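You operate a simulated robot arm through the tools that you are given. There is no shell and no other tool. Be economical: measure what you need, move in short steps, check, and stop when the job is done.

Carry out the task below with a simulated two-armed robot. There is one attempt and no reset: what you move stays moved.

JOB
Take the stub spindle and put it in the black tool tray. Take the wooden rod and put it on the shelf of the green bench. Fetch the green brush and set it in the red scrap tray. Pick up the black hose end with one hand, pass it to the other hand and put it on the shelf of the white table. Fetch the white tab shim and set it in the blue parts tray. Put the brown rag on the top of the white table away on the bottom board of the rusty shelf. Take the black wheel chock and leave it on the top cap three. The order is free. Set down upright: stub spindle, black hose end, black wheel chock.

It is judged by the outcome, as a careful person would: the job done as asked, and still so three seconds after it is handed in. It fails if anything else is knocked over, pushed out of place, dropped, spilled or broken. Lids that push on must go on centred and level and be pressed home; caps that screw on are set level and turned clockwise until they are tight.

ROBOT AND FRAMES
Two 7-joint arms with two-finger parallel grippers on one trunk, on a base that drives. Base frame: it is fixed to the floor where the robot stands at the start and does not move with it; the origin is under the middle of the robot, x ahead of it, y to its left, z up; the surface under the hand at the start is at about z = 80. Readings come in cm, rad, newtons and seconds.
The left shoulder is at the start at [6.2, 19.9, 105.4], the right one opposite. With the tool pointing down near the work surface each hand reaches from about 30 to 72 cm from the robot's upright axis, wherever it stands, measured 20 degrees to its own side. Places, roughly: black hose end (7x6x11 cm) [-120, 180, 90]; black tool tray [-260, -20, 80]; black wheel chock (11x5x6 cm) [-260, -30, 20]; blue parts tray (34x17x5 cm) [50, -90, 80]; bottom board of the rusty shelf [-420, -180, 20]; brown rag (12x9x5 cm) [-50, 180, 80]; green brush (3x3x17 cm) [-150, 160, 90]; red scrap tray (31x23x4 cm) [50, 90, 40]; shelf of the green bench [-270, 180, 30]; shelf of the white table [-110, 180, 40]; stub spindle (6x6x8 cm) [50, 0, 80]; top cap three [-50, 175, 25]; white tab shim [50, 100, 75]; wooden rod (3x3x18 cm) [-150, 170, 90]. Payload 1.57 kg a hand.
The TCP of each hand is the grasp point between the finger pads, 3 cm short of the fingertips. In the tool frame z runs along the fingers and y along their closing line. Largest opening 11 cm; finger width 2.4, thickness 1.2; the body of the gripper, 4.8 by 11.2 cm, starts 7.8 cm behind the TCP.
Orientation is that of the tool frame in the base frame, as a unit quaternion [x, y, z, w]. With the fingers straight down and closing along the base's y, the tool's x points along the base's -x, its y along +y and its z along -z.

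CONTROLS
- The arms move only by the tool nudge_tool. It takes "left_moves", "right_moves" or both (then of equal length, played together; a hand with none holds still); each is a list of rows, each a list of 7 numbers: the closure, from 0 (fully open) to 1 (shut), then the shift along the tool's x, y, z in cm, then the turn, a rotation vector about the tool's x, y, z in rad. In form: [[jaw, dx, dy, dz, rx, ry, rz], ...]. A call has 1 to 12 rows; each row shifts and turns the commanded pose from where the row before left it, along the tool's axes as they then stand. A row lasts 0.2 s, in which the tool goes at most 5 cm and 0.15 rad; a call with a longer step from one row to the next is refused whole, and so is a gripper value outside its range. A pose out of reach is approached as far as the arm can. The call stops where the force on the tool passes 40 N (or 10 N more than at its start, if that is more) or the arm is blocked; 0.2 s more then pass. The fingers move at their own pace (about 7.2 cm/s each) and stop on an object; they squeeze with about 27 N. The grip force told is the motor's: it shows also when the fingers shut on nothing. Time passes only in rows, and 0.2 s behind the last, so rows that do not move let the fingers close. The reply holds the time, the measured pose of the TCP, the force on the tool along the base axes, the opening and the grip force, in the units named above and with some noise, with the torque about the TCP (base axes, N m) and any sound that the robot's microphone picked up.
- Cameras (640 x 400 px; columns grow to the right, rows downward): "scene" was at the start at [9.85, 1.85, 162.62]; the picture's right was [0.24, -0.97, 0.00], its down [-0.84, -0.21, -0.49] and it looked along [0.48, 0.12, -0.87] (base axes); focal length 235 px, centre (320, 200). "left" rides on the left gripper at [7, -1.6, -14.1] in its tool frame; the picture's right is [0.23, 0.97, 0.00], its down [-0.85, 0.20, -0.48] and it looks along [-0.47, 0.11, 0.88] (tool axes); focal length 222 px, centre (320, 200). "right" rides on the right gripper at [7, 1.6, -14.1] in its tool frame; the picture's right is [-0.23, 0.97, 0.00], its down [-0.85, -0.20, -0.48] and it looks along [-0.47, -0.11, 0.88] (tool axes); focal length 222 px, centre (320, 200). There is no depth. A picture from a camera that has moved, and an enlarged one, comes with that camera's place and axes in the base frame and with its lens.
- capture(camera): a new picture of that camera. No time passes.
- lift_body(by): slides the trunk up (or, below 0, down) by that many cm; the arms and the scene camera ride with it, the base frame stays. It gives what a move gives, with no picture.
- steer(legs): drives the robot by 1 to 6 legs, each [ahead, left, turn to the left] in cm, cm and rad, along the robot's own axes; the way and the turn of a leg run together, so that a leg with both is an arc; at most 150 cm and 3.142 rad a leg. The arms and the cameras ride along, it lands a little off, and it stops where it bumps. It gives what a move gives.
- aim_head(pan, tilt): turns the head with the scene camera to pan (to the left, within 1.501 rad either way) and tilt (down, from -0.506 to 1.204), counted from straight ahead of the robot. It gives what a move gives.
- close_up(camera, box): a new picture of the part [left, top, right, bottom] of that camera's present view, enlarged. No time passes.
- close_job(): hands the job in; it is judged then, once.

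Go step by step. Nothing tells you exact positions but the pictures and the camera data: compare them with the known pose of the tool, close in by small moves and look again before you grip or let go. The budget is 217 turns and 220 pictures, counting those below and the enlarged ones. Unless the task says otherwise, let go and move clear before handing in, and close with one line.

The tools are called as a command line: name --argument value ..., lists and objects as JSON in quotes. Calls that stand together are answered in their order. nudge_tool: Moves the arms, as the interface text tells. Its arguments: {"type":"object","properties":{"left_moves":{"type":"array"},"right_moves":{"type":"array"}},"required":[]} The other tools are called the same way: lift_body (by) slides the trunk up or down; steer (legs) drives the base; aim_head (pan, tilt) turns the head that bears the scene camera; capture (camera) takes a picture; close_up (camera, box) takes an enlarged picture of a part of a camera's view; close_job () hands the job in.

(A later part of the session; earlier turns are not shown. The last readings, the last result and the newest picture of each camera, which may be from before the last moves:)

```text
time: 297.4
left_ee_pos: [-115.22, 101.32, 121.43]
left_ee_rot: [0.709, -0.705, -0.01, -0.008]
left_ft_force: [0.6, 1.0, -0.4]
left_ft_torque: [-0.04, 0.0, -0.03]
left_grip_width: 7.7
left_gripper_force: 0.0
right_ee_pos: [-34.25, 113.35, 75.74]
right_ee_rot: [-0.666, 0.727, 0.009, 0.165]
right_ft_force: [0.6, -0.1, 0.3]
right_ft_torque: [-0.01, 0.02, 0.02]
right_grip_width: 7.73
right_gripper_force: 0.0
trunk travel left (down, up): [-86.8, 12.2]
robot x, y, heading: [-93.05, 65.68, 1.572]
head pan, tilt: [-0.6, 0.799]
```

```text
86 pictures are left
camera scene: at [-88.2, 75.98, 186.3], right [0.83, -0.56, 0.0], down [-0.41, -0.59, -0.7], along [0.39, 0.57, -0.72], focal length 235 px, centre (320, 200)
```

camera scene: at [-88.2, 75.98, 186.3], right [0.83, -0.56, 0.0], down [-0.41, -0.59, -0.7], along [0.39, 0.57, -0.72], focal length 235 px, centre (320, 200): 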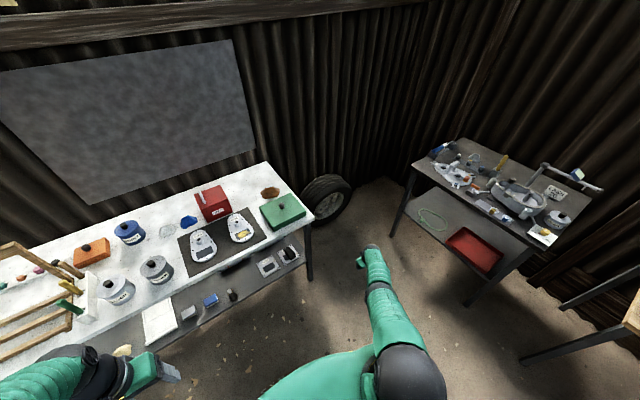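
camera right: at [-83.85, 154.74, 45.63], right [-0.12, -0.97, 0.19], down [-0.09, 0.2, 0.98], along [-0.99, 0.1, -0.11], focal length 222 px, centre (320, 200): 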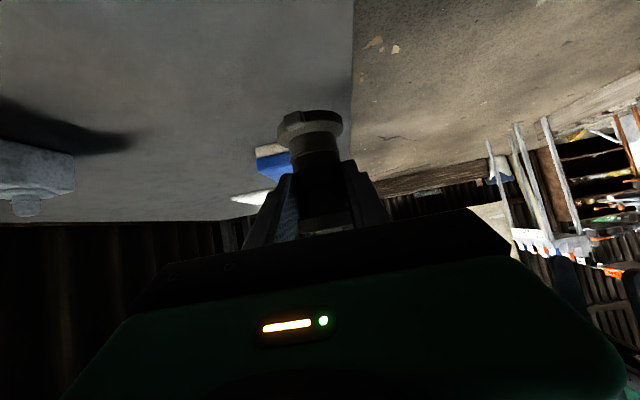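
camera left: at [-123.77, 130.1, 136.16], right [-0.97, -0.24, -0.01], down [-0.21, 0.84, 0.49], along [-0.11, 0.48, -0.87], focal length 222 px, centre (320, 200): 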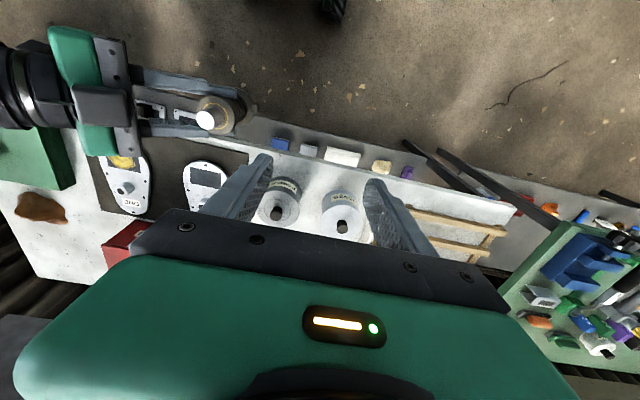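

nudge_tool --right_moves '[[0.3, 0, 0, -4, 0, 0.07, -0.1], [0.3, 0, 0, -4, 0, 0.07, -0.1], [0.3, 0, 0, -4, 0, 0.07, -0.1], [0.3, 0, 0, -4, 0, 0.07, -0.1], [0.3, 0, 0, -4, 0, 0.05, 0], [0.3, 0, 0, -4, 0, 0, 0], [0.3, 0, 0, -4, 0, 0, 0], [0.3, 0, 0, 0, 0, 0, 0]]'

```text
time: 299.2
left_ee_pos: [-115.12, 101.21, 121.48]
left_ee_rot: [0.709, -0.705, -0.01, -0.007]
left_ft_force: [0.2, -0.1, -0.8]
left_ft_torque: [-0.05, -0.01, 0.01]
left_grip_width: 7.68
left_gripper_force: 0.2
right_ee_pos: [-35.34, 120.58, 96.6]
right_ee_rot: [0.79, -0.596, 0.136, -0.041]
right_ft_force: [-0.1, 0.4, 0.1]
right_ft_torque: [-0.03, 0.01, 0.02]
right_grip_width: 7.73
right_gripper_force: 0.0
right hand out of reach, approached as far as the arm can: row 1, 2, 3, 4, 5, 6, 7
trunk travel left (down, up): [-86.8, 12.2]
robot x, y, heading: [-92.87, 65.87, 1.572]
head pan, tilt: [-0.6, 0.799]
```

nudge_tool --right_moves '[[0.3, 2.2, 3, 0, 0, 0, 0], [0.3, 2.2, 3, 0, 0, 0, 0], [0.3, 2.2, 3, 0, 0, 0, 0], [0.3, 2.2, 3, 0, 0, 0, 0], [0.3, 2.2, 3, 0, 0, 0, 0], [0.3, 2.2, 3, 0, 0, 0, 0], [0.3, 2.2, 3, 0, 0, 0, 0], [0.3, 0, 0, 0, 0, 0, 0]]'

```text
time: 301.0
left_ee_pos: [-115.14, 101.32, 121.48]
left_ee_rot: [0.709, -0.705, -0.01, -0.007]
left_ft_force: [0.1, -0.4, 0.0]
left_ft_torque: [0.0, 0.01, 0.0]
left_grip_width: 7.7
left_gripper_force: 0.1
right_ee_pos: [-39.68, 118.93, 87.1]
right_ee_rot: [0.79, -0.596, 0.137, -0.041]
right_ft_force: [-0.5, -0.3, -0.6]
right_ft_torque: [-0.01, 0.01, -0.01]
right_grip_width: 7.72
right_gripper_force: 0.1
right hand out of reach, approached as far as the arm can: row 1, 2, 3, 4, 5, 6, 7
trunk travel left (down, up): [-86.8, 12.2]
robot x, y, heading: [-93.25, 65.82, 1.569]
head pan, tilt: [-0.6, 0.799]
```

nudge_tool --right_moves '[[0.3, 0, 0, -4.5, -0.072, -0.061, -0.044], [0.3, 0, 0, -4.5, -0.072, -0.061, -0.044], [0.3, 0, 0, -4.5, -0.072, -0.061, -0.044], [0.3, 0, 0, -4.5, 0, 0, 0], [0.3, 0, 0, -4.5, 0, 0, 0], [0.3, 0, 0, -3, 0, 0, 0], [0.3, 0, 0, 0, 0, 0, 0]]'

nudge_tool --right_moves '[[0.3, 3, 0, 0, 0, -0.14, 0], [0.3, 3, 0, 0, 0, -0.14, 0], [0.3, 3, 0, 0, 0, -0.14, 0], [0.3, 3, 0, 0, 0, -0.14, 0], [0.3, 3, 0, 0, 0, -0.14, 0], [0.3, 0, 0, 0, 0, 0, 0]]'

nudge_tool --right_moves '[[0.3, 3, 0, 0, 0, 0.14, 0], [0.3, 3, 0, 0, 0, 0.14, 0], [0.3, 3, 0, 0, 0, 0.14, 0], [0.3, 3, 0, 0, 0, 0.14, 0], [0.3, 3, 0, 0, 0, 0.14, 0], [0.3, 0, 0, 0, 0, 0, 0]]'

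```text
time: 302.6
left_ee_pos: [-115.13, 101.31, 121.45]
left_ee_rot: [0.71, -0.704, -0.01, -0.007]
left_ft_force: [1.2, -0.3, -1.0]
left_ft_torque: [0.0, 0.01, 0.02]
left_grip_width: 7.69
left_gripper_force: 0.1
right_ee_pos: [-39.16, 124.27, 110.76]
right_ee_rot: [0.837, -0.547, 0.0, -0.001]
right_ft_force: [0.4, 0.7, 0.3]
right_ft_torque: [0.01, -0.02, -0.01]
right_grip_width: 7.7
right_gripper_force: 0.1
right hand out of reach, approached as far as the arm can: row 1, 2, 3, 4, 5
trunk travel left (down, up): [-86.8, 12.2]
robot x, y, heading: [-92.81, 66.13, 1.57]
head pan, tilt: [-0.6, 0.799]
```

```text
time: 304.0
left_ee_pos: [-115.21, 101.28, 121.4]
left_ee_rot: [0.71, -0.704, -0.01, -0.008]
left_ft_force: [-0.7, 0.2, 0.7]
left_ft_torque: [-0.01, -0.03, -0.03]
left_grip_width: 7.69
left_gripper_force: 0.0
right_ee_pos: [-27.19, 117.64, 105.75]
right_ee_rot: [0.786, -0.513, -0.288, -0.189]
right_ft_force: [-0.6, 0.6, 0.4]
right_ft_torque: [0.03, -0.03, 0.01]
right_grip_width: 7.7
right_gripper_force: 0.1
right hand out of reach, approached as far as the arm can: row 1, 2, 3, 4
trunk travel left (down, up): [-86.8, 12.2]
robot x, y, heading: [-92.97, 65.9, 1.571]
head pan, tilt: [-0.6, 0.799]
```

```text
time: 305.4
left_ee_pos: [-115.24, 101.26, 121.33]
left_ee_rot: [0.708, -0.706, -0.01, -0.008]
left_ft_force: [0.0, -0.2, -0.6]
left_ft_torque: [-0.01, 0.02, -0.01]
left_grip_width: 7.7
left_gripper_force: 0.1
right_ee_pos: [-21.78, 105.25, 100.07]
right_ee_rot: [0.837, -0.547, 0.001, -0.001]
right_ft_force: [0.3, -0.1, 0.1]
right_ft_torque: [0.0, 0.0, -0.02]
right_grip_width: 7.7
right_gripper_force: 0.0
right hand out of reach, approached as far as the arm can: row 1
trunk travel left (down, up): [-86.8, 12.2]
robot x, y, heading: [-93.2, 66.1, 1.569]
head pan, tilt: [-0.6, 0.799]
```

Freed. I'm bringing the right hand back to its usual place and straight.

nudge_tool --right_moves '[[0.3, -1.5, 3.8, -1, 0, 0, 0], [0.3, -1.5, 3.8, -1, 0, 0, 0], [0.3, -1.5, 3.8, -1, 0, 0, 0], [0.3, -1.5, 3.8, -1, 0, 0, 0], [0.3, -1.5, 3.8, -1, 0, 0, 0], [0.3, -1.5, 3.8, -1, 0, 0, 0], [0.3, -1.5, 3.8, -1, 0, 0, 0], [0.3, -1.5, 3.8, -1, 0, 0, 0], [0.3, 0, 3.8, -1, 0, 0, 0], [0.3, 0, 0, 0, 0, 0, 0.14], [0.3, 0, 0, 0, 0, 0, 0.14], [0.3, 0, 0, 0, 0, 0, 0.135]]'

aim_head --pan -0.2 --tilt 0.7

close_up --camera "scene" --box '[60, 100, 460, 350]'

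```text
time: 308.0
left_ee_pos: [-115.1, 101.41, 121.42]
left_ee_rot: [0.709, -0.705, -0.009, -0.007]
left_ft_force: [0.0, 0.3, 0.1]
left_ft_torque: [-0.03, 0.03, -0.03]
left_grip_width: 7.69
left_gripper_force: 0.0
right_ee_pos: [-37.78, 122.59, 104.04]
right_ee_rot: [-0.706, 0.708, -0.001, 0.001]
right_ft_force: [0.0, -0.5, 0.3]
right_ft_torque: [0.0, 0.01, 0.03]
right_grip_width: 7.69
right_gripper_force: 0.0
right hand out of reach, approached as far as the arm can: row 1, 2, 3, 4, 5, 6, 7, 8, 9
trunk travel left (down, up): [-86.8, 12.2]
robot x, y, heading: [-93.28, 66.01, 1.569]
head pan, tilt: [-0.6, 0.799]
```

```text
time: 308.8
left_ee_pos: [-115.17, 101.32, 121.53]
left_ee_rot: [0.709, -0.705, -0.009, -0.007]
left_ft_force: [-0.9, 0.8, -0.5]
left_ft_torque: [0.0, -0.02, -0.01]
left_grip_width: 7.7
left_gripper_force: 0.0
right_ee_pos: [-37.75, 122.59, 104.01]
right_ee_rot: [-0.706, 0.708, -0.001, 0.002]
right_ft_force: [-0.3, -0.1, 0.3]
right_ft_torque: [-0.02, 0.04, 0.02]
right_grip_width: 7.7
right_gripper_force: 0.1
trunk travel left (down, up): [-86.8, 12.2]
robot x, y, heading: [-92.8, 66.04, 1.568]
head pan, tilt: [-0.201, 0.7]
```

```text
1.60 times, centred on (260, 225) of scene
camera zoom: at [-91.05, 77.7, 187.12], right [0.98, -0.2, 0.0], down [-0.13, -0.63, -0.76], along [0.15, 0.75, -0.65], focal length 376 px, centre (416, 160)
```

zoom: 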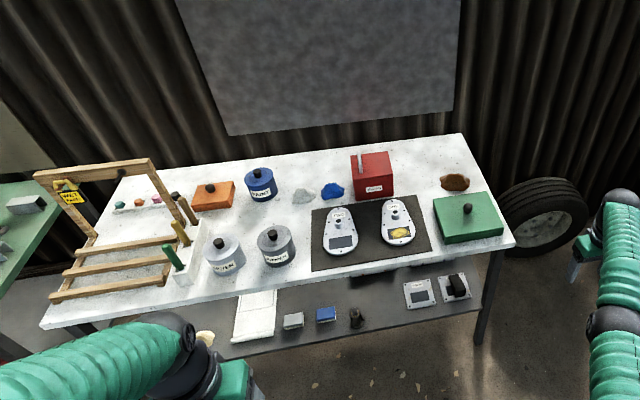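

nudge_tool --right_moves '[[0.3, 0, 0, -2, 0, 0, -0.14], [0.3, 0, 0, -2, 0, 0, -0.14], [0.3, 0, 0, -2, 0, 0, -0.14], [0.3, 3, 0, 0, 0, -0.14, 0], [0.3, 3, 0, 0, 0, -0.14, 0], [0.3, 3, 0, 0, 0, -0.14, 0], [0.3, 3, 0, 0, 0, -0.14, 0], [0.3, 3, 0, 0, 0, -0.14, 0], [0.3, 0, 0, 0, 0, 0, 0]]'

nudge_tool --right_moves '[[0.3, 3, 0, 0, 0, 0.14, 0], [0.3, 3, 0, 0, 0, 0.14, 0], [0.3, 3, 0, 0, 0, 0.14, 0], [0.3, 3, 0, 0, 0, 0.14, 0], [0.3, 3, 0, 0, 0, 0.14, 0], [0.3, 0.6, 3.5, 1, 0, 0, 0], [0.3, 0.6, 3.5, 1, 0, 0, 0], [0.3, 0.6, 3.5, 1, 0, 0, 0], [0.3, 0.6, 3.5, 1, 0, 0, 0], [0.3, 0.6, 3.5, 1, 0, 0, 0], [0.3, 0.6, 3.5, 0, 0, 0, 0], [0.3, 0, 0, 0, 0, 0, 0]]'

```text
time: 310.8
left_ee_pos: [-115.14, 101.24, 121.57]
left_ee_rot: [0.709, -0.705, -0.01, -0.007]
left_ft_force: [-0.4, 0.7, 0.7]
left_ft_torque: [0.01, -0.03, 0.0]
left_grip_width: 7.68
left_gripper_force: 0.0
right_ee_pos: [-26.02, 115.41, 104.98]
right_ee_rot: [0.788, -0.511, -0.287, -0.19]
right_ft_force: [-0.1, 0.9, -0.4]
right_ft_torque: [-0.01, 0.0, 0.02]
right_grip_width: 7.72
right_gripper_force: 0.1
right hand out of reach, approached as far as the arm can: row 2, 4, 5, 6, 7
trunk travel left (down, up): [-86.8, 12.2]
robot x, y, heading: [-92.95, 65.92, 1.574]
head pan, tilt: [-0.201, 0.7]
```

```text
time: 313.4
left_ee_pos: [-115.29, 101.28, 121.51]
left_ee_rot: [0.709, -0.706, -0.01, -0.008]
left_ft_force: [-0.1, -0.1, 0.3]
left_ft_torque: [0.01, 0.02, 0.01]
left_grip_width: 7.69
left_gripper_force: 0.1
right_ee_pos: [-38.7, 91.48, 94.06]
right_ee_rot: [0.839, -0.544, 0.001, -0.003]
right_ft_force: [0.5, 0.0, -0.3]
right_ft_torque: [0.0, 0.01, 0.01]
right_grip_width: 7.7
right_gripper_force: 0.0
trunk travel left (down, up): [-86.8, 12.2]
robot x, y, heading: [-92.88, 66.11, 1.575]
head pan, tilt: [-0.201, 0.7]
```

nudge_tool --right_moves '[[0.3, 0, 0, -1, 0, 0, 0.14], [0.3, 0, 0, -1, 0, 0, 0.14], [0.3, 0, 0, -1, 0, 0, 0.135], [0.3, -1.5, 3.2, -1.5, 0, 0, 0], [0.3, -1.5, 3.2, -1.5, 0, 0, 0], [0.3, -1.5, 3.2, -1.5, 0, 0, 0], [0.3, -1.5, 3.2, -1.5, 0, 0, 0], [0.3, -1.5, 3.2, -1.5, 0, 0, 0], [0.3, -1.5, 3.2, -1.5, 0, 0, 0], [0.3, -1.5, 3.2, -1.5, 0, 0, 0], [0.3, -1.5, 3.2, -1.5, 0, 0, 0], [0.3, 0, 0, 0, 0, 0, 0]]'

```text
time: 316.0
left_ee_pos: [-115.44, 101.33, 121.47]
left_ee_rot: [0.709, -0.706, -0.01, -0.009]
left_ft_force: [0.2, -0.9, -0.1]
left_ft_torque: [-0.04, 0.05, 0.01]
left_grip_width: 7.69
left_gripper_force: 0.1
right_ee_pos: [-64.65, 103.2, 109.18]
right_ee_rot: [0.708, -0.706, 0.0, -0.004]
right_ft_force: [-0.4, -0.3, 0.4]
right_ft_torque: [0.0, 0.01, 0.01]
right_grip_width: 7.71
right_gripper_force: 0.1
trunk travel left (down, up): [-86.8, 12.2]
robot x, y, heading: [-93.23, 65.82, 1.574]
head pan, tilt: [-0.201, 0.7]
```

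Right arm recovered. For the brown rag at about (-55,180.5) I'll lower the trunk to normal, approach with the body turned left so the right shoulder is nearer, and turn the hand to grip across the rag's short side.

lift_body --by -18

nudge_tool --right_moves '[[0.1, 0, 0, -2, 0, 0, -0.134], [0.1, 0, 0, -2, 0, 0, -0.134], [0.1, 0, 0, -2, 0, 0, -0.134], [0.1, 0, 0, -2, 0, 0, -0.134], [0.1, 0, 0, -2, 0, 0, -0.134], [0.1, 0, 0, -2, 0, 0, -0.134], [0.1, 0, 0, -1, 0, 0, -0.134], [0.1, 0, 0, 0, 0, 0, -0.134]]'

steer --legs '[[0, -23, 0], [0, 0, 0.5], [32, -17.5, 0]]'

capture --camera "right"

```text
time: 318.0
left_ee_pos: [-115.25, 101.14, 103.38]
left_ee_rot: [0.709, -0.705, -0.01, -0.007]
left_ft_force: [-0.6, 0.0, -0.2]
left_ft_torque: [0.01, 0.0, -0.01]
left_grip_width: 7.7
left_gripper_force: 0.3
right_ee_pos: [-64.57, 103.15, 91.11]
right_ee_rot: [0.708, -0.706, 0.001, -0.004]
right_ft_force: [0.5, -0.1, -0.6]
right_ft_torque: [0.01, -0.02, -0.02]
right_grip_width: 7.72
right_gripper_force: 0.0
trunk travel left (down, up): [-68.8, 30.2]
robot x, y, heading: [-93.17, 65.53, 1.568]
head pan, tilt: [-0.201, 0.7]
```

```text
time: 319.8
left_ee_pos: [-115.46, 101.25, 103.43]
left_ee_rot: [0.709, -0.705, -0.01, -0.007]
left_ft_force: [0.4, 0.8, 0.2]
left_ft_torque: [0.01, -0.01, -0.04]
left_grip_width: 7.72
left_gripper_force: 0.0
right_ee_pos: [-64.77, 103.27, 104.09]
right_ee_rot: [0.97, -0.244, 0.003, -0.002]
right_ft_force: [0.6, 0.2, -0.5]
right_ft_torque: [-0.05, 0.01, 0.04]
right_grip_width: 9.91
right_gripper_force: 0.1
trunk travel left (down, up): [-68.8, 30.2]
robot x, y, heading: [-93.21, 65.93, 1.573]
head pan, tilt: [-0.201, 0.7]
```

```text
time: 325.0
left_ee_pos: [-107.21, 123.02, 103.42]
left_ee_rot: [0.862, -0.506, -0.011, -0.006]
left_ft_force: [-0.3, 0.6, -0.3]
left_ft_torque: [0.0, -0.03, 0.0]
left_grip_width: 7.68
left_gripper_force: 0.0
right_ee_pos: [-63.89, 149.17, 104.22]
right_ee_rot: [1.0, 0.004, 0.003, -0.003]
right_ft_force: [-0.6, 0.1, 0.4]
right_ft_torque: [-0.02, -0.03, -0.03]
right_grip_width: 9.89
right_gripper_force: 0.0
trunk travel left (down, up): [-68.8, 30.2]
robot x, y, heading: [-70.79, 103.0, 2.075]
head pan, tilt: [-0.201, 0.7]
```

```text
84 pictures are left
camera right: at [-56.96, 147.4, 118.26], right [-0.22, -0.98, -0.01], down [-0.86, 0.19, 0.48], along [-0.46, 0.11, -0.88], focal length 222 px, centre (320, 200)
```

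right: 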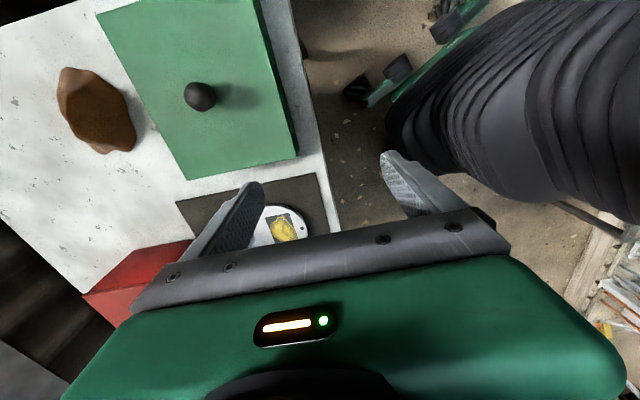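

nudge_tool --right_moves '[[0.1, 1.7, -3.9, 0, 0, 0, 0], [0.1, 1.7, -3.9, 0, 0, 0, 0], [0.1, 1.7, -3.9, 0, 0, 0, 0], [0.1, 1.7, -3.9, 0, 0, 0, 0], [0.1, 1.7, -3.9, 0, 0, 0, 0], [0.1, 1.6, -3.9, 0, 0, 0, 0], [0.1, 0, -2, 3, 0, 0, 0], [0.1, 0, -2, 3, 0, 0, 0], [0.1, 0, -2, 3, 0, 0, 0], [0.1, 0, -1, 0, 0, 0, 0]]'

capture --camera "right"

```text
time: 327.2
left_ee_pos: [-106.96, 123.33, 103.49]
left_ee_rot: [0.862, -0.507, -0.011, -0.005]
left_ft_force: [1.3, 0.3, -0.5]
left_ft_torque: [0.01, 0.04, 0.02]
left_grip_width: 7.7
left_gripper_force: 0.1
right_ee_pos: [-53.78, 180.01, 95.23]
right_ee_rot: [1.0, 0.005, 0.001, -0.001]
right_ft_force: [0.1, 0.6, 0.6]
right_ft_torque: [-0.03, 0.02, 0.02]
right_grip_width: 9.89
right_gripper_force: 0.1
trunk travel left (down, up): [-68.8, 30.2]
robot x, y, heading: [-70.7, 103.03, 2.076]
head pan, tilt: [-0.201, 0.7]
```

```text
83 pictures are left
camera right: at [-46.84, 178.35, 109.28], right [-0.22, -0.98, 0.0], down [-0.86, 0.19, 0.48], along [-0.47, 0.11, -0.88], focal length 222 px, centre (320, 200)
```

right: 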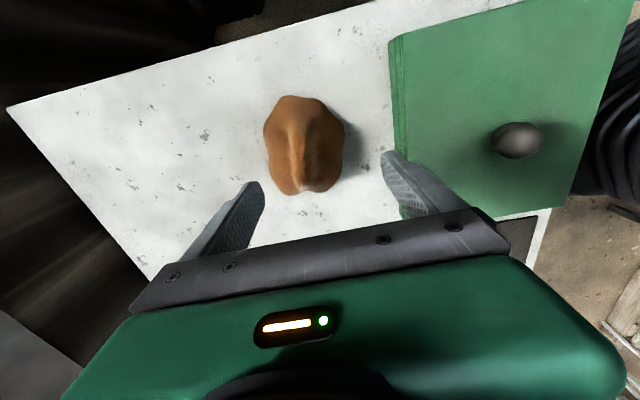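

nudge_tool --right_moves '[[0, 0.6, -1.6, 2, 0, 0, 0], [0, 0, 0, 3, 0, 0, 0], [0, 0, 0, 2.5, 0, 0, 0], [0, 0, 0, 1, 0, 0, 0], [0, 0, 0, 0, 0, 0, 0]]'

capture --camera "right"

```text
time: 328.4
left_ee_pos: [-106.97, 123.14, 103.54]
left_ee_rot: [0.863, -0.506, -0.012, -0.005]
left_ft_force: [0.4, -0.6, -1.2]
left_ft_torque: [-0.01, 0.01, -0.03]
left_grip_width: 7.68
left_gripper_force: 0.1
right_ee_pos: [-53.39, 180.01, 87.47]
right_ee_rot: [1.0, 0.004, 0.001, -0.002]
right_ft_force: [0.0, -0.1, 0.0]
right_ft_torque: [-0.01, 0.01, 0.0]
right_grip_width: 10.99
right_gripper_force: 0.1
right hand out of reach, approached as far as the arm can: row 1, 4
trunk travel left (down, up): [-68.8, 30.2]
robot x, y, heading: [-70.7, 102.99, 2.072]
head pan, tilt: [-0.201, 0.7]
```

```text
82 pictures are left
camera right: at [-46.4, 178.36, 101.51], right [-0.22, -0.98, 0.0], down [-0.86, 0.19, 0.48], along [-0.47, 0.11, -0.88], focal length 222 px, centre (320, 200)
```

right: 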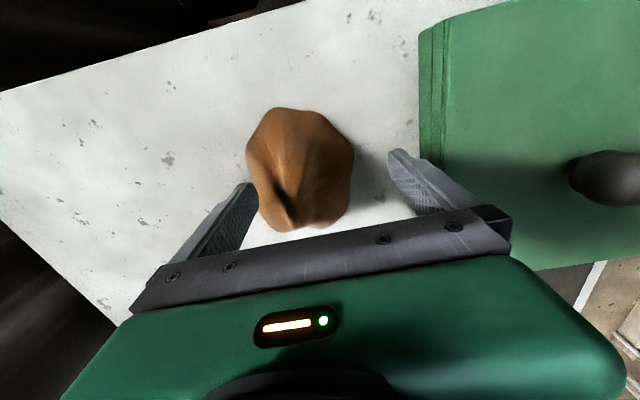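

nudge_tool --right_moves '[[0, 0, 0, -2.5, 0, 0, 0], [0, 0, 0, -2.5, 0, 0, 0]]'

steer --legs '[[2.6, -1.4, 0]]'

capture --camera "right"

```text
time: 329.0
left_ee_pos: [-107.1, 123.16, 103.59]
left_ee_rot: [0.863, -0.506, -0.011, -0.006]
left_ft_force: [-0.5, 0.8, -0.9]
left_ft_torque: [0.03, -0.03, 0.04]
left_grip_width: 7.69
left_gripper_force: 0.0
right_ee_pos: [-53.54, 179.97, 92.31]
right_ee_rot: [1.0, 0.005, 0.001, 0.0]
right_ft_force: [-0.4, -0.5, 0.0]
right_ft_torque: [0.03, 0.0, -0.01]
right_grip_width: 10.99
right_gripper_force: 0.1
trunk travel left (down, up): [-68.8, 30.2]
robot x, y, heading: [-70.96, 102.86, 2.074]
head pan, tilt: [-0.201, 0.7]
```

```text
time: 329.8
left_ee_pos: [-107.2, 125.4, 103.63]
left_ee_rot: [0.863, -0.505, -0.013, -0.007]
left_ft_force: [0.3, -0.6, -0.1]
left_ft_torque: [0.0, -0.04, 0.03]
left_grip_width: 7.69
left_gripper_force: 0.1
right_ee_pos: [-53.46, 182.54, 92.89]
right_ee_rot: [1.0, 0.004, 0.001, -0.003]
right_ft_force: [-0.1, -0.1, -0.2]
right_ft_torque: [0.03, 0.0, -0.01]
right_grip_width: 10.98
right_gripper_force: 0.1
trunk travel left (down, up): [-68.8, 30.2]
robot x, y, heading: [-70.61, 105.94, 2.077]
head pan, tilt: [-0.201, 0.7]
```

```text
81 pictures are left
camera right: at [-46.67, 180.8, 106.9], right [-0.22, -0.98, -0.01], down [-0.86, 0.19, 0.48], along [-0.46, 0.11, -0.88], focal length 222 px, centre (320, 200)
```

right: 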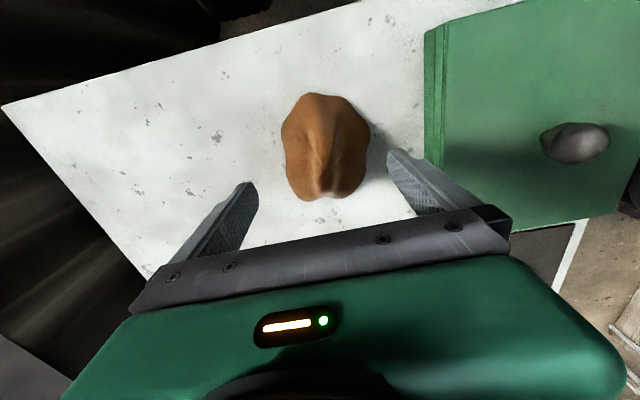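

nudge_tool --right_moves '[[0, 0.5, 0.6, 2.5, 0, 0, 0], [0, 0, 0, 2.5, 0, 0, 0], [0, 0, 0, 1.5, 0, 0, 0], [0, 0, 0, 0.5, 0, 0, 0], [0.3, 0, 0, 0, 0, 0, 0], [0.6, 0, 0, 0, 0, 0, 0], [1, 0, 0, 0, 0, 0, 0], [1, 0, 0, 0, 0, 0, 0]]'

capture --camera "right"

```text
time: 331.6
left_ee_pos: [-107.48, 125.68, 103.47]
left_ee_rot: [0.862, -0.506, -0.012, -0.007]
left_ft_force: [0.7, -0.3, -0.1]
left_ft_torque: [-0.01, -0.04, -0.04]
left_grip_width: 7.7
left_gripper_force: 0.0
right_ee_pos: [-53.09, 182.43, 85.69]
right_ee_rot: [1.0, 0.004, 0.002, -0.004]
right_ft_force: [0.9, 4.2, 14.5]
right_ft_torque: [0.06, 0.0, -0.23]
right_grip_width: 7.79
right_gripper_force: 26.8
right hand out of reach, approached as far as the arm can: row 1
trunk travel left (down, up): [-68.8, 30.2]
robot x, y, heading: [-70.76, 106.26, 2.074]
head pan, tilt: [-0.201, 0.7]
```

```text
80 pictures are left
camera right: at [-46.24, 180.79, 99.84], right [-0.22, -0.98, -0.01], down [-0.86, 0.19, 0.48], along [-0.46, 0.11, -0.88], focal length 222 px, centre (320, 200)
```

right: 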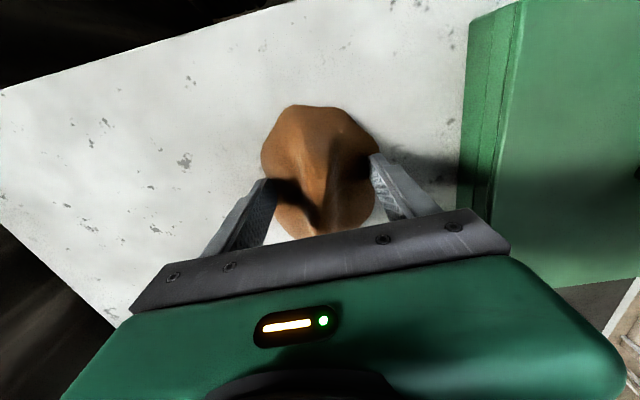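

Rag gripped. I'm raising with the trunk and backing away.

lift_body --by 22

steer --legs '[[-38, 20, 0], [0, 0, -0.5]]'

nudge_tool --right_moves '[[1, -1, 4, 0, 0, 0, 0.134], [1, -1, 4, 0, 0, 0, 0.134], [1, -1, 4, 0, 0, 0, 0.134], [1, 0, 3, 0, 0, 0, 0.134], [1, 0, 0, 0, 0, 0, 0.134], [1, 0, 0, 0, 0, 0, 0.134], [1, 0, 0, 0, 0, 0, 0.134], [1, 0, 0, 0, 0, 0, 0.134], [1, 0, 0, 0, 0, 0, 0]]'

capture --camera "right"

```text
time: 333.9
left_ee_pos: [-107.22, 125.85, 125.36]
left_ee_rot: [0.863, -0.506, -0.011, -0.007]
left_ft_force: [0.1, 0.0, -0.8]
left_ft_torque: [-0.02, -0.01, 0.02]
left_grip_width: 7.69
left_gripper_force: 0.0
right_ee_pos: [-53.14, 182.57, 107.39]
right_ee_rot: [1.0, 0.004, 0.002, 0.0]
right_ft_force: [-0.5, 1.0, -1.0]
right_ft_torque: [0.0, 0.01, 0.04]
right_grip_width: 2.32
right_gripper_force: 27.2
trunk travel left (down, up): [-90.8, 8.2]
robot x, y, heading: [-70.56, 105.83, 2.075]
head pan, tilt: [-0.201, 0.7]
```

```text
time: 337.9
left_ee_pos: [-93.19, 97.82, 125.44]
left_ee_rot: [0.719, -0.694, -0.009, -0.009]
left_ft_force: [0.8, 0.5, -0.3]
left_ft_torque: [0.0, 0.02, 0.0]
left_grip_width: 7.69
left_gripper_force: 0.1
right_ee_pos: [-18.97, 123.42, 107.4]
right_ee_rot: [0.973, -0.232, 0.003, 0.0]
right_ft_force: [0.3, -0.5, -1.1]
right_ft_torque: [-0.03, 0.02, 0.0]
right_grip_width: 2.31
right_gripper_force: 27.4
trunk travel left (down, up): [-90.8, 8.2]
robot x, y, heading: [-69.45, 62.84, 1.598]
head pan, tilt: [-0.201, 0.7]
```

```text
time: 339.9
left_ee_pos: [-92.94, 97.39, 125.45]
left_ee_rot: [0.719, -0.695, -0.01, -0.008]
left_ft_force: [0.3, -0.1, -0.5]
left_ft_torque: [-0.01, 0.03, -0.02]
left_grip_width: 7.7
left_gripper_force: 0.0
right_ee_pos: [-24.11, 125.4, 105.04]
right_ee_rot: [0.717, -0.697, 0.001, -0.003]
right_ft_force: [0.1, 0.2, -1.7]
right_ft_torque: [-0.02, -0.04, 0.01]
right_grip_width: 2.31
right_gripper_force: 26.8
right hand out of reach, approached as far as the arm can: row 1, 2, 3, 4
trunk travel left (down, up): [-90.8, 8.2]
robot x, y, heading: [-69.3, 62.84, 1.601]
head pan, tilt: [-0.201, 0.7]
```

```text
79 pictures are left
camera right: at [-25.61, 118.27, 119.2], right [-0.98, 0.2, 0.0], down [0.17, 0.86, 0.48], along [0.1, 0.47, -0.88], focal length 222 px, centre (320, 200)
```

right: 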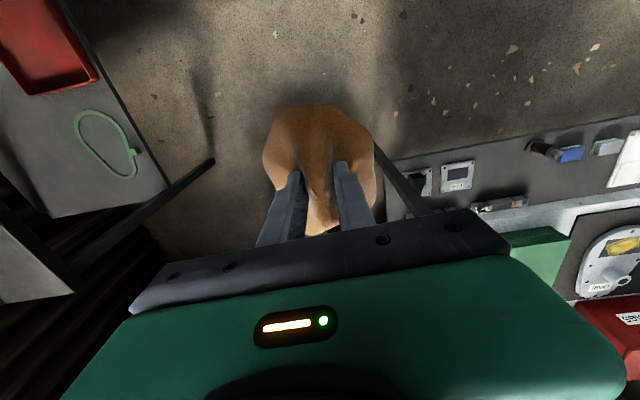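

The rag is soft and pinched securely. The right arm is stretched again, so I'll use the same wiggle to fold it.

nudge_tool --right_moves '[[1, 0, 0, -1, 0, 0, -0.14], [1, 0, 0, -1, 0, 0, -0.14], [1, 0, 0, -1, 0, 0, -0.14], [1, 3, 0, 0, 0, -0.14, 0], [1, 3, 0, 0, 0, -0.14, 0], [1, 3, 0, 0, 0, -0.14, 0], [1, 3, 0, 0, 0, -0.14, 0], [1, 3, 0, 0, 0, -0.14, 0], [1, 0, 0, 0, 0, 0, 0]]'

nudge_tool --right_moves '[[1, 3, 0, 0, 0, 0.14, 0], [1, 3, 0, 0, 0, 0.14, 0], [1, 3, 0, 0, 0, 0.14, 0], [1, 3, 0, 0, 0, 0.14, 0], [1, 3, 0, 0, 0, 0.14, 0], [1, 0.6, 3.5, 1, 0, 0, 0], [1, 0.6, 3.5, 1, 0, 0, 0], [1, 0.6, 3.5, 1, 0, 0, 0], [1, 0.6, 3.5, 1, 0, 0, 0], [1, 0.6, 3.5, 1, 0, 0, 0], [1, 0.6, 3.5, 0, 0, 0, 0], [1, 0, 0, 0, 0, 0, 0]]'

```text
time: 341.9
left_ee_pos: [-92.9, 97.59, 125.54]
left_ee_rot: [0.719, -0.695, -0.011, -0.009]
left_ft_force: [-0.1, 0.5, 0.1]
left_ft_torque: [0.0, 0.0, -0.03]
left_grip_width: 7.7
left_gripper_force: 0.0
right_ee_pos: [-11.44, 121.4, 102.14]
right_ee_rot: [0.797, -0.497, -0.29, -0.183]
right_ft_force: [-0.7, 0.3, -0.2]
right_ft_torque: [0.02, -0.02, 0.0]
right_grip_width: 2.3
right_gripper_force: 27.0
right hand out of reach, approached as far as the arm can: row 2, 4, 5, 6, 7, 8
trunk travel left (down, up): [-90.8, 8.2]
robot x, y, heading: [-69.27, 63.12, 1.601]
head pan, tilt: [-0.201, 0.7]
```

```text
time: 344.5
left_ee_pos: [-93.14, 97.44, 125.47]
left_ee_rot: [0.719, -0.695, -0.01, -0.008]
left_ft_force: [-1.1, -0.4, 0.2]
left_ft_torque: [0.01, 0.03, 0.0]
left_grip_width: 7.7
left_gripper_force: 0.1
right_ee_pos: [-23.39, 96.77, 90.77]
right_ee_rot: [0.848, -0.53, 0.002, -0.002]
right_ft_force: [-0.4, -0.5, -0.4]
right_ft_torque: [0.02, -0.03, -0.03]
right_grip_width: 2.3
right_gripper_force: 27.0
trunk travel left (down, up): [-90.8, 8.2]
robot x, y, heading: [-69.87, 63.3, 1.602]
head pan, tilt: [-0.201, 0.7]
```

nudge_tool --right_moves '[[1, 0, 0, -1, 0, 0, 0.14], [1, 0, 0, -1, 0, 0, 0.14], [1, 0, 0, -1, 0, 0, 0.135], [1, -0.8, 3, -2, 0, 0, 0], [1, -0.8, 3, -2, 0, 0, 0], [1, -0.8, 3, -2, 0, 0, 0], [1, -0.8, 3, -2, 0, 0, 0], [1, -0.8, 3, -2, 0, 0, 0], [1, -0.8, 3, -2, 0, 0, 0], [1, 0, 0, 0, 0, 0, 0]]'

lift_body --by -12

steer --legs '[[22, 64, -0.03]]'

aim_head --pan 0.3 --tilt 0.75

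capture --camera "scene"

capture --camera "left"

```text
time: 346.7
left_ee_pos: [-93.23, 97.53, 125.52]
left_ee_rot: [0.719, -0.694, -0.01, -0.011]
left_ft_force: [0.2, -1.0, -0.8]
left_ft_torque: [-0.03, -0.02, 0.0]
left_grip_width: 7.68
left_gripper_force: 0.0
right_ee_pos: [-41.84, 100.86, 105.88]
right_ee_rot: [0.72, -0.694, 0.001, -0.003]
right_ft_force: [-0.1, -0.3, -1.7]
right_ft_torque: [0.03, -0.03, -0.02]
right_grip_width: 2.3
right_gripper_force: 27.3
trunk travel left (down, up): [-90.8, 8.2]
robot x, y, heading: [-70.15, 63.25, 1.597]
head pan, tilt: [-0.201, 0.7]
```

```text
time: 348.2
left_ee_pos: [-93.1, 97.44, 113.5]
left_ee_rot: [0.719, -0.695, -0.01, -0.01]
left_ft_force: [0.0, -0.4, -0.7]
left_ft_torque: [0.03, 0.0, 0.04]
left_grip_width: 7.71
left_gripper_force: 0.1
right_ee_pos: [-41.6, 100.9, 93.83]
right_ee_rot: [0.72, -0.694, 0.002, -0.003]
right_ft_force: [0.3, 0.5, -0.5]
right_ft_torque: [-0.01, 0.01, -0.02]
right_grip_width: 2.32
right_gripper_force: 27.1
trunk travel left (down, up): [-78.8, 20.2]
robot x, y, heading: [-69.43, 62.65, 1.599]
head pan, tilt: [-0.201, 0.7]
```

```text
time: 352.0
left_ee_pos: [-157.74, 119.14, 113.55]
left_ee_rot: [0.712, -0.702, -0.011, -0.009]
left_ft_force: [0.5, -0.6, -0.5]
left_ft_torque: [0.03, -0.02, 0.0]
left_grip_width: 7.69
left_gripper_force: 0.0
right_ee_pos: [-106.3, 121.46, 93.59]
right_ee_rot: [0.713, -0.701, 0.0, -0.002]
right_ft_force: [0.0, -0.3, -1.4]
right_ft_torque: [0.01, 0.02, -0.02]
right_grip_width: 2.34
right_gripper_force: 27.2
trunk travel left (down, up): [-78.8, 20.2]
robot x, y, heading: [-135.1, 84.25, 1.583]
head pan, tilt: [-0.201, 0.7]
```

```text
time: 352.9
left_ee_pos: [-157.91, 119.08, 113.59]
left_ee_rot: [0.711, -0.703, -0.01, -0.009]
left_ft_force: [-0.2, -0.4, -0.1]
left_ft_torque: [0.02, 0.02, 0.0]
left_grip_width: 7.71
left_gripper_force: 0.1
right_ee_pos: [-106.44, 121.41, 93.74]
right_ee_rot: [0.712, -0.702, 0.0, -0.002]
right_ft_force: [0.0, 0.1, 0.3]
right_ft_torque: [0.0, 0.03, 0.04]
right_grip_width: 2.3
right_gripper_force: 27.2
trunk travel left (down, up): [-78.8, 20.2]
robot x, y, heading: [-135.18, 83.92, 1.586]
head pan, tilt: [0.3, 0.75]
```

```text
78 pictures are left
camera scene: at [-137.42, 95.54, 178.7], right [0.95, 0.3, 0.0], down [0.2, -0.65, -0.73], along [-0.22, 0.7, -0.68], focal length 235 px, centre (320, 200)
```

scene: 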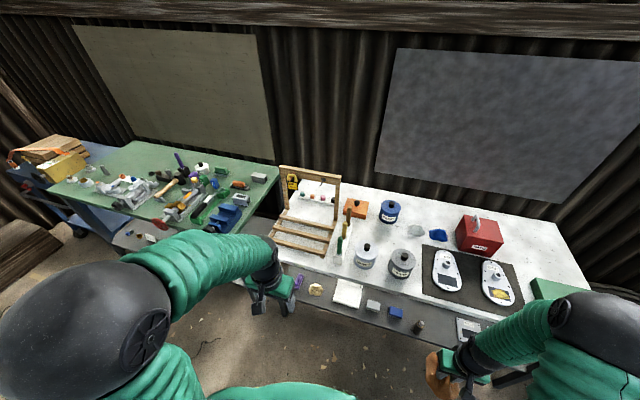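

```text
77 pictures are left
camera left: at [-156.16, 111.6, 127.48], right [-0.97, -0.24, -0.01], down [-0.21, 0.84, 0.5], along [-0.12, 0.49, -0.86], focal length 222 px, centre (320, 200)
```

left: 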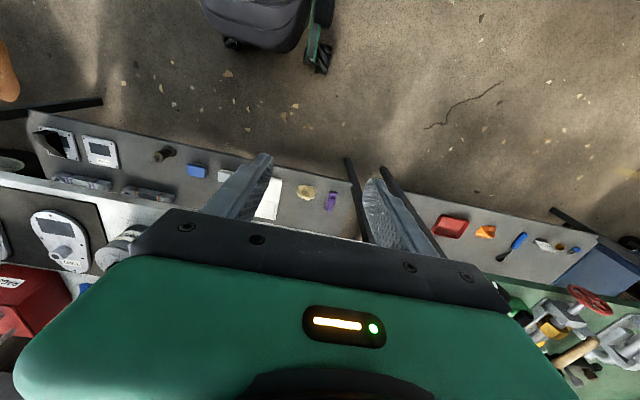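

close_up --camera "scene" --box '[260, 150, 380, 280]'

```text
3.08 times, centred on (320, 215) of scene
camera zoom: at [-137.42, 95.54, 178.7], right [0.95, 0.3, 0.0], down [0.2, -0.65, -0.73], along [-0.22, 0.7, -0.68], focal length 723 px, centre (320, 154)
```

zoom: 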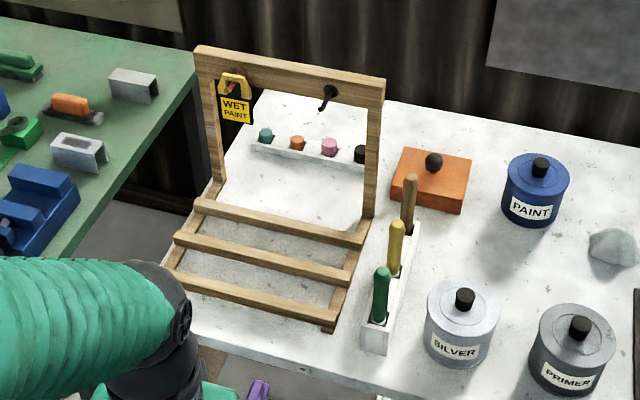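

The green brush stands front-most in the white holder at about (-148,157.5), the wooden rod at the back (-148,174.5). I'm driving up to take the brush with the left hand.

nudge_tool --right_moves '[[1, 0, 0, -4, 0, 0, 0], [1, 0, 0, -4, 0, 0, 0], [1, 0, 0, -4, 0, 0, 0], [1, 0, 0, 0, 0, 0, 0]]' --left_moves '[[0.5, -2, 0, 0, 0, 0, 0], [0.5, -2, 0, 0, 0, 0, 0], [0.5, -2, 0, 0, 0, 0, 0], [0.5, 0, 0, 0, 0, 0, 0]]'

steer --legs '[[17, -10, 0]]'

capture --camera "left"

```text
time: 353.9
left_ee_pos: [-158.37, 125.3, 113.65]
left_ee_rot: [0.712, -0.702, -0.01, -0.01]
left_ft_force: [0.4, 0.7, -0.2]
left_ft_torque: [0.03, -0.03, -0.01]
left_grip_width: 5.51
left_gripper_force: 0.0
right_ee_pos: [-106.7, 121.31, 106.14]
right_ee_rot: [0.712, -0.702, 0.001, -0.002]
right_ft_force: [-0.3, 0.1, -1.3]
right_ft_torque: [-0.04, 0.06, -0.03]
right_grip_width: 2.32
right_gripper_force: 27.5
trunk travel left (down, up): [-78.8, 20.2]
robot x, y, heading: [-135.4, 84.31, 1.575]
head pan, tilt: [0.3, 0.75]
```

```text
time: 355.6
left_ee_pos: [-148.65, 142.37, 113.69]
left_ee_rot: [0.711, -0.703, -0.01, -0.012]
left_ft_force: [-0.3, -0.2, 0.3]
left_ft_torque: [-0.01, -0.01, -0.04]
left_grip_width: 5.5
left_gripper_force: 0.0
right_ee_pos: [-97.11, 138.28, 106.34]
right_ee_rot: [0.712, -0.702, 0.001, -0.005]
right_ft_force: [0.0, -0.1, -0.2]
right_ft_torque: [-0.02, -0.04, -0.02]
right_grip_width: 2.31
right_gripper_force: 26.8
trunk travel left (down, up): [-78.8, 20.2]
robot x, y, heading: [-125.93, 101.59, 1.577]
head pan, tilt: [0.3, 0.75]
```

```text
75 pictures are left
camera left: at [-146.97, 134.81, 127.7], right [-0.97, -0.24, -0.01], down [-0.21, 0.84, 0.5], along [-0.11, 0.49, -0.86], focal length 222 px, centre (320, 200)
```

left: 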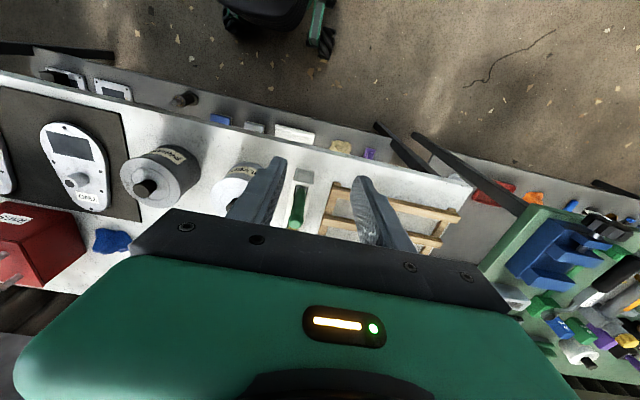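

nudge_tool --left_moves '[[0.5, -3.3, -0.5, 1, 0, 0, 0], [0.5, -3.3, -0.4, 1, 0, 0, 0], [0.5, -3.3, 0, 1, 0, 0, 0], [0.5, -3, 0, 1.5, 0, 0, 0], [0.5, 0, 0, 0, 0, 0, 0]]'

close_up --camera "left" --box '[200, 80, 440, 230]'

close_up --camera "scene" --box '[220, 150, 380, 270]'

```text
time: 356.8
left_ee_pos: [-147.28, 155.47, 109.64]
left_ee_rot: [0.711, -0.703, -0.011, -0.01]
left_ft_force: [1.0, -0.1, -0.3]
left_ft_torque: [0.01, -0.01, 0.0]
left_grip_width: 5.48
left_gripper_force: 0.0
right_ee_pos: [-96.76, 138.58, 106.12]
right_ee_rot: [0.711, -0.703, 0.0, -0.003]
right_ft_force: [0.2, -0.2, -0.4]
right_ft_torque: [-0.03, -0.02, 0.0]
right_grip_width: 2.29
right_gripper_force: 27.0
trunk travel left (down, up): [-78.8, 20.2]
robot x, y, heading: [-125.56, 101.89, 1.577]
head pan, tilt: [0.3, 0.75]
```

```text
2.67 times, centred on (320, 155) of left
camera zoom: at [-145.48, 147.94, 123.55], right [-0.97, -0.24, -0.01], down [-0.21, 0.84, 0.5], along [-0.11, 0.49, -0.86], focal length 592 px, centre (320, 320)
```

zoom: 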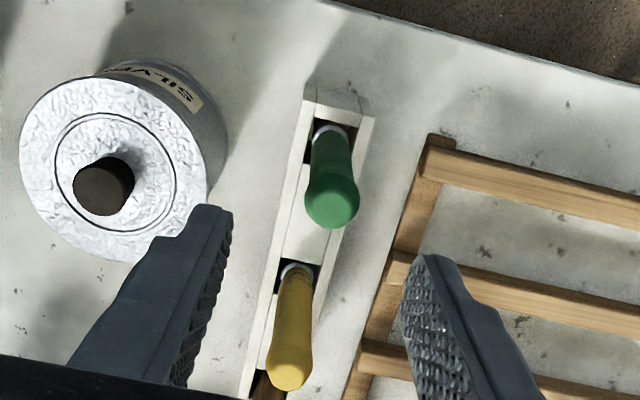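

```text
3.33 times, centred on (300, 210) of scene
camera zoom: at [-127.74, 113.02, 178.7], right [0.95, 0.3, 0.0], down [0.2, -0.65, -0.73], along [-0.22, 0.7, -0.68], focal length 784 px, centre (387, 167)
```

zoom: 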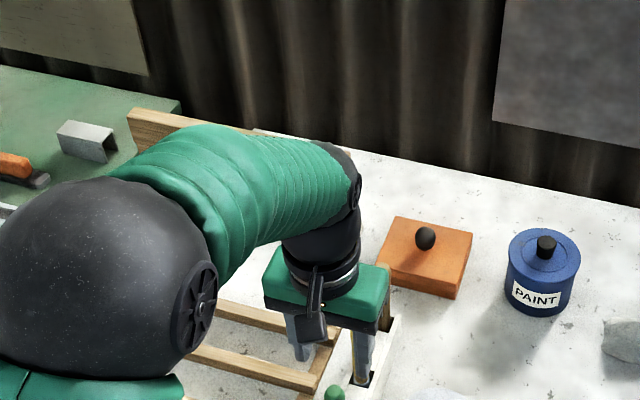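

nudge_tool --left_moves '[[0.55, -0.5, 0.3, 4, 0, 0, 0], [0.55, 0, 0, 4, 0, 0, 0], [0.55, 0, 0, 4, 0, 0, 0], [0.55, 0, 0, 2, 0, 0, 0], [0.55, 0, 0, 0, 0, 0, 0]]'

close_up --camera "left" --box '[200, 80, 440, 230]'

```text
time: 357.9
left_ee_pos: [-147.79, 156.79, 95.61]
left_ee_rot: [0.711, -0.703, -0.01, -0.01]
left_ft_force: [-0.2, 0.7, -0.2]
left_ft_torque: [0.0, -0.01, -0.04]
left_grip_width: 4.95
left_gripper_force: 0.0
right_ee_pos: [-96.93, 138.85, 106.22]
right_ee_rot: [0.712, -0.703, 0.001, -0.004]
right_ft_force: [0.0, -0.5, -1.8]
right_ft_torque: [0.01, 0.0, 0.02]
right_grip_width: 2.3
right_gripper_force: 26.8
trunk travel left (down, up): [-78.8, 20.2]
robot x, y, heading: [-125.79, 101.96, 1.578]
head pan, tilt: [0.3, 0.75]
```

```text
2.67 times, centred on (320, 155) of left
camera zoom: at [-146.04, 149.28, 109.58], right [-0.97, -0.24, -0.01], down [-0.21, 0.84, 0.5], along [-0.11, 0.49, -0.86], focal length 592 px, centre (320, 320)
```

zoom: 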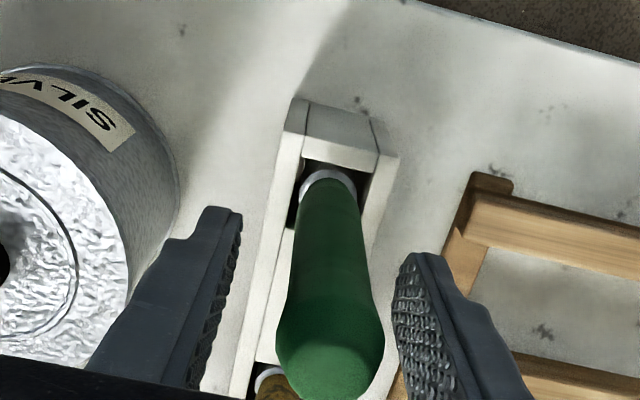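

nudge_tool --left_moves '[[0.55, 0.6, 0.1, 0, 0, 0, 0], [0.8, 0, 0, 0, 0, 0, 0], [1, 0, 0, 0, 0, 0, 0], [1, 0, 0, 0, 0, 0, 0]]'

lift_body --by 3

lift_body --by 17

capture --camera "left"

```text
time: 358.9
left_ee_pos: [-148.05, 156.07, 95.68]
left_ee_rot: [0.711, -0.703, -0.01, -0.01]
left_ft_force: [-0.2, 0.3, 0.4]
left_ft_torque: [0.03, -0.02, 0.01]
left_grip_width: 2.04
left_gripper_force: 26.9
right_ee_pos: [-96.95, 138.7, 106.07]
right_ee_rot: [0.712, -0.702, 0.001, -0.004]
right_ft_force: [-0.8, 0.0, -0.2]
right_ft_torque: [-0.03, 0.01, -0.01]
right_grip_width: 2.31
right_gripper_force: 27.2
trunk travel left (down, up): [-78.8, 20.2]
robot x, y, heading: [-125.57, 101.92, 1.573]
head pan, tilt: [0.3, 0.75]
```

```text
time: 359.7
left_ee_pos: [-148.1, 156.2, 98.7]
left_ee_rot: [0.712, -0.702, -0.01, -0.009]
left_ft_force: [0.0, -0.1, -1.2]
left_ft_torque: [0.03, -0.03, -0.01]
left_grip_width: 2.07
left_gripper_force: 27.3
right_ee_pos: [-96.84, 138.75, 109.16]
right_ee_rot: [0.711, -0.703, 0.001, -0.003]
right_ft_force: [-0.1, 0.5, -0.4]
right_ft_torque: [0.04, 0.01, 0.03]
right_grip_width: 2.29
right_gripper_force: 26.5
trunk travel left (down, up): [-81.8, 17.2]
robot x, y, heading: [-125.72, 101.73, 1.573]
head pan, tilt: [0.3, 0.75]
```

```text
time: 361.6
left_ee_pos: [-148.01, 156.21, 115.66]
left_ee_rot: [0.712, -0.702, -0.011, -0.01]
left_ft_force: [-0.4, 0.6, -0.8]
left_ft_torque: [-0.01, -0.02, 0.01]
left_grip_width: 2.05
left_gripper_force: 26.4
right_ee_pos: [-96.72, 138.69, 126.12]
right_ee_rot: [0.712, -0.702, 0.0, -0.003]
right_ft_force: [-0.1, -0.4, -0.4]
right_ft_torque: [-0.01, 0.0, 0.03]
right_grip_width: 2.3
right_gripper_force: 26.9
trunk travel left (down, up): [-98.8, 0.2]
robot x, y, heading: [-125.66, 101.74, 1.572]
head pan, tilt: [0.3, 0.75]
```

```text
71 pictures are left
camera left: at [-146.23, 148.64, 129.57], right [-0.97, -0.24, -0.01], down [-0.21, 0.84, 0.5], along [-0.11, 0.49, -0.86], focal length 222 px, centre (320, 200)
```

left: 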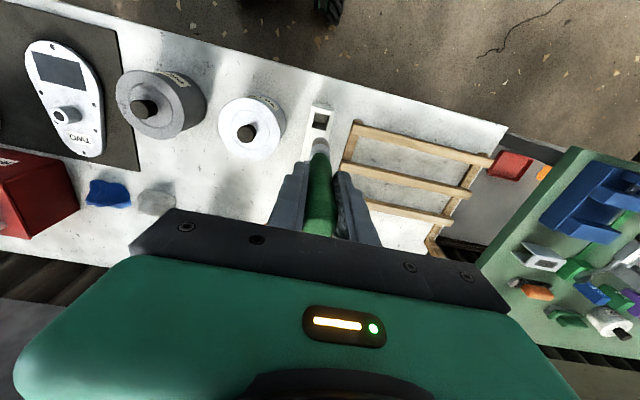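

The brush is out of the holder. I'm backing off, then turning the left hand a quarter and tilting it inward so the brush can be laid into the tray under the grey bench.

steer --legs '[[-28, 0, 0]]'

nudge_tool --left_moves '[[1, 1, 0, 0, 0, 0, 0.143], [1, 1, 0, 0, 0, 0, 0.143], [1, 0, 0, 0, 0, 0, 0.143], [1, 0, 0, 0, 0, 0, 0.143], [1, 0, 0, 0, 0, 0, 0.143], [1, 0, 0, 0, 0, 0, 0.143], [1, 0, 0, 0, 0, 0, 0.143], [1, 0, 0, 0, 0, 0, 0.143], [1, 0, 0, 0, 0, 0, 0.143], [1, 0, 0, 0, 0, 0, 0.143], [1, 0, 0, 0, 0, 0, 0.143], [1, 0, 0, 0, 0, 0, 0]]'

nudge_tool --left_moves '[[1, 0, 0, 0, 0, -0.14, 0], [1, 0, 0, 0, 0, -0.14, 0], [1, 0, 0, 0, 0, -0.14, 0], [1, 0, 0, 0, 0, -0.14, 0], [1, 0, 0, 0, 0, -0.14, 0], [1, 0, 0, 0, 0, -0.14, 0], [1, 0, 0, 0, 0, -0.14, 0], [1, 0, 0, 0, 0, -0.1, 0], [1, 0, 0, 0, 0, 0, 0]]'

```text
time: 363.6
left_ee_pos: [-147.42, 128.54, 115.29]
left_ee_rot: [0.708, -0.706, -0.008, -0.008]
left_ft_force: [-0.5, 0.4, -0.2]
left_ft_torque: [-0.03, 0.01, -0.02]
left_grip_width: 2.05
left_gripper_force: 27.0
right_ee_pos: [-96.34, 110.69, 125.91]
right_ee_rot: [0.709, -0.706, 0.002, -0.002]
right_ft_force: [-0.8, 1.5, 0.2]
right_ft_torque: [-0.06, 0.0, 0.02]
right_grip_width: 2.32
right_gripper_force: 27.1
trunk travel left (down, up): [-98.8, 0.2]
robot x, y, heading: [-125.46, 72.97, 1.566]
head pan, tilt: [0.3, 0.75]
```

```text
time: 366.2
left_ee_pos: [-147.69, 125.81, 115.68]
left_ee_rot: [0.0, 1.0, 0.014, 0.0]
left_ft_force: [-0.1, -0.9, -1.9]
left_ft_torque: [0.02, 0.0, 0.0]
left_grip_width: 2.02
left_gripper_force: 27.2
right_ee_pos: [-96.53, 109.89, 126.01]
right_ee_rot: [0.709, -0.705, 0.0, -0.004]
right_ft_force: [0.1, -0.1, -0.3]
right_ft_torque: [0.01, 0.0, 0.04]
right_grip_width: 2.3
right_gripper_force: 26.6
trunk travel left (down, up): [-98.8, 0.2]
robot x, y, heading: [-125.62, 73.7, 1.572]
head pan, tilt: [0.3, 0.75]
```

```text
time: 368.2
left_ee_pos: [-147.74, 125.81, 115.65]
left_ee_rot: [0.007, 0.857, 0.013, 0.515]
left_ft_force: [-0.2, -0.3, -0.6]
left_ft_torque: [0.01, 0.06, 0.02]
left_grip_width: 2.06
left_gripper_force: 27.0
right_ee_pos: [-96.59, 109.89, 126.25]
right_ee_rot: [0.709, -0.705, 0.0, -0.004]
right_ft_force: [0.7, 0.5, -1.1]
right_ft_torque: [0.0, 0.02, -0.03]
right_grip_width: 2.3
right_gripper_force: 27.2
trunk travel left (down, up): [-98.8, 0.2]
robot x, y, heading: [-125.84, 73.36, 1.569]
head pan, tilt: [0.3, 0.75]
```

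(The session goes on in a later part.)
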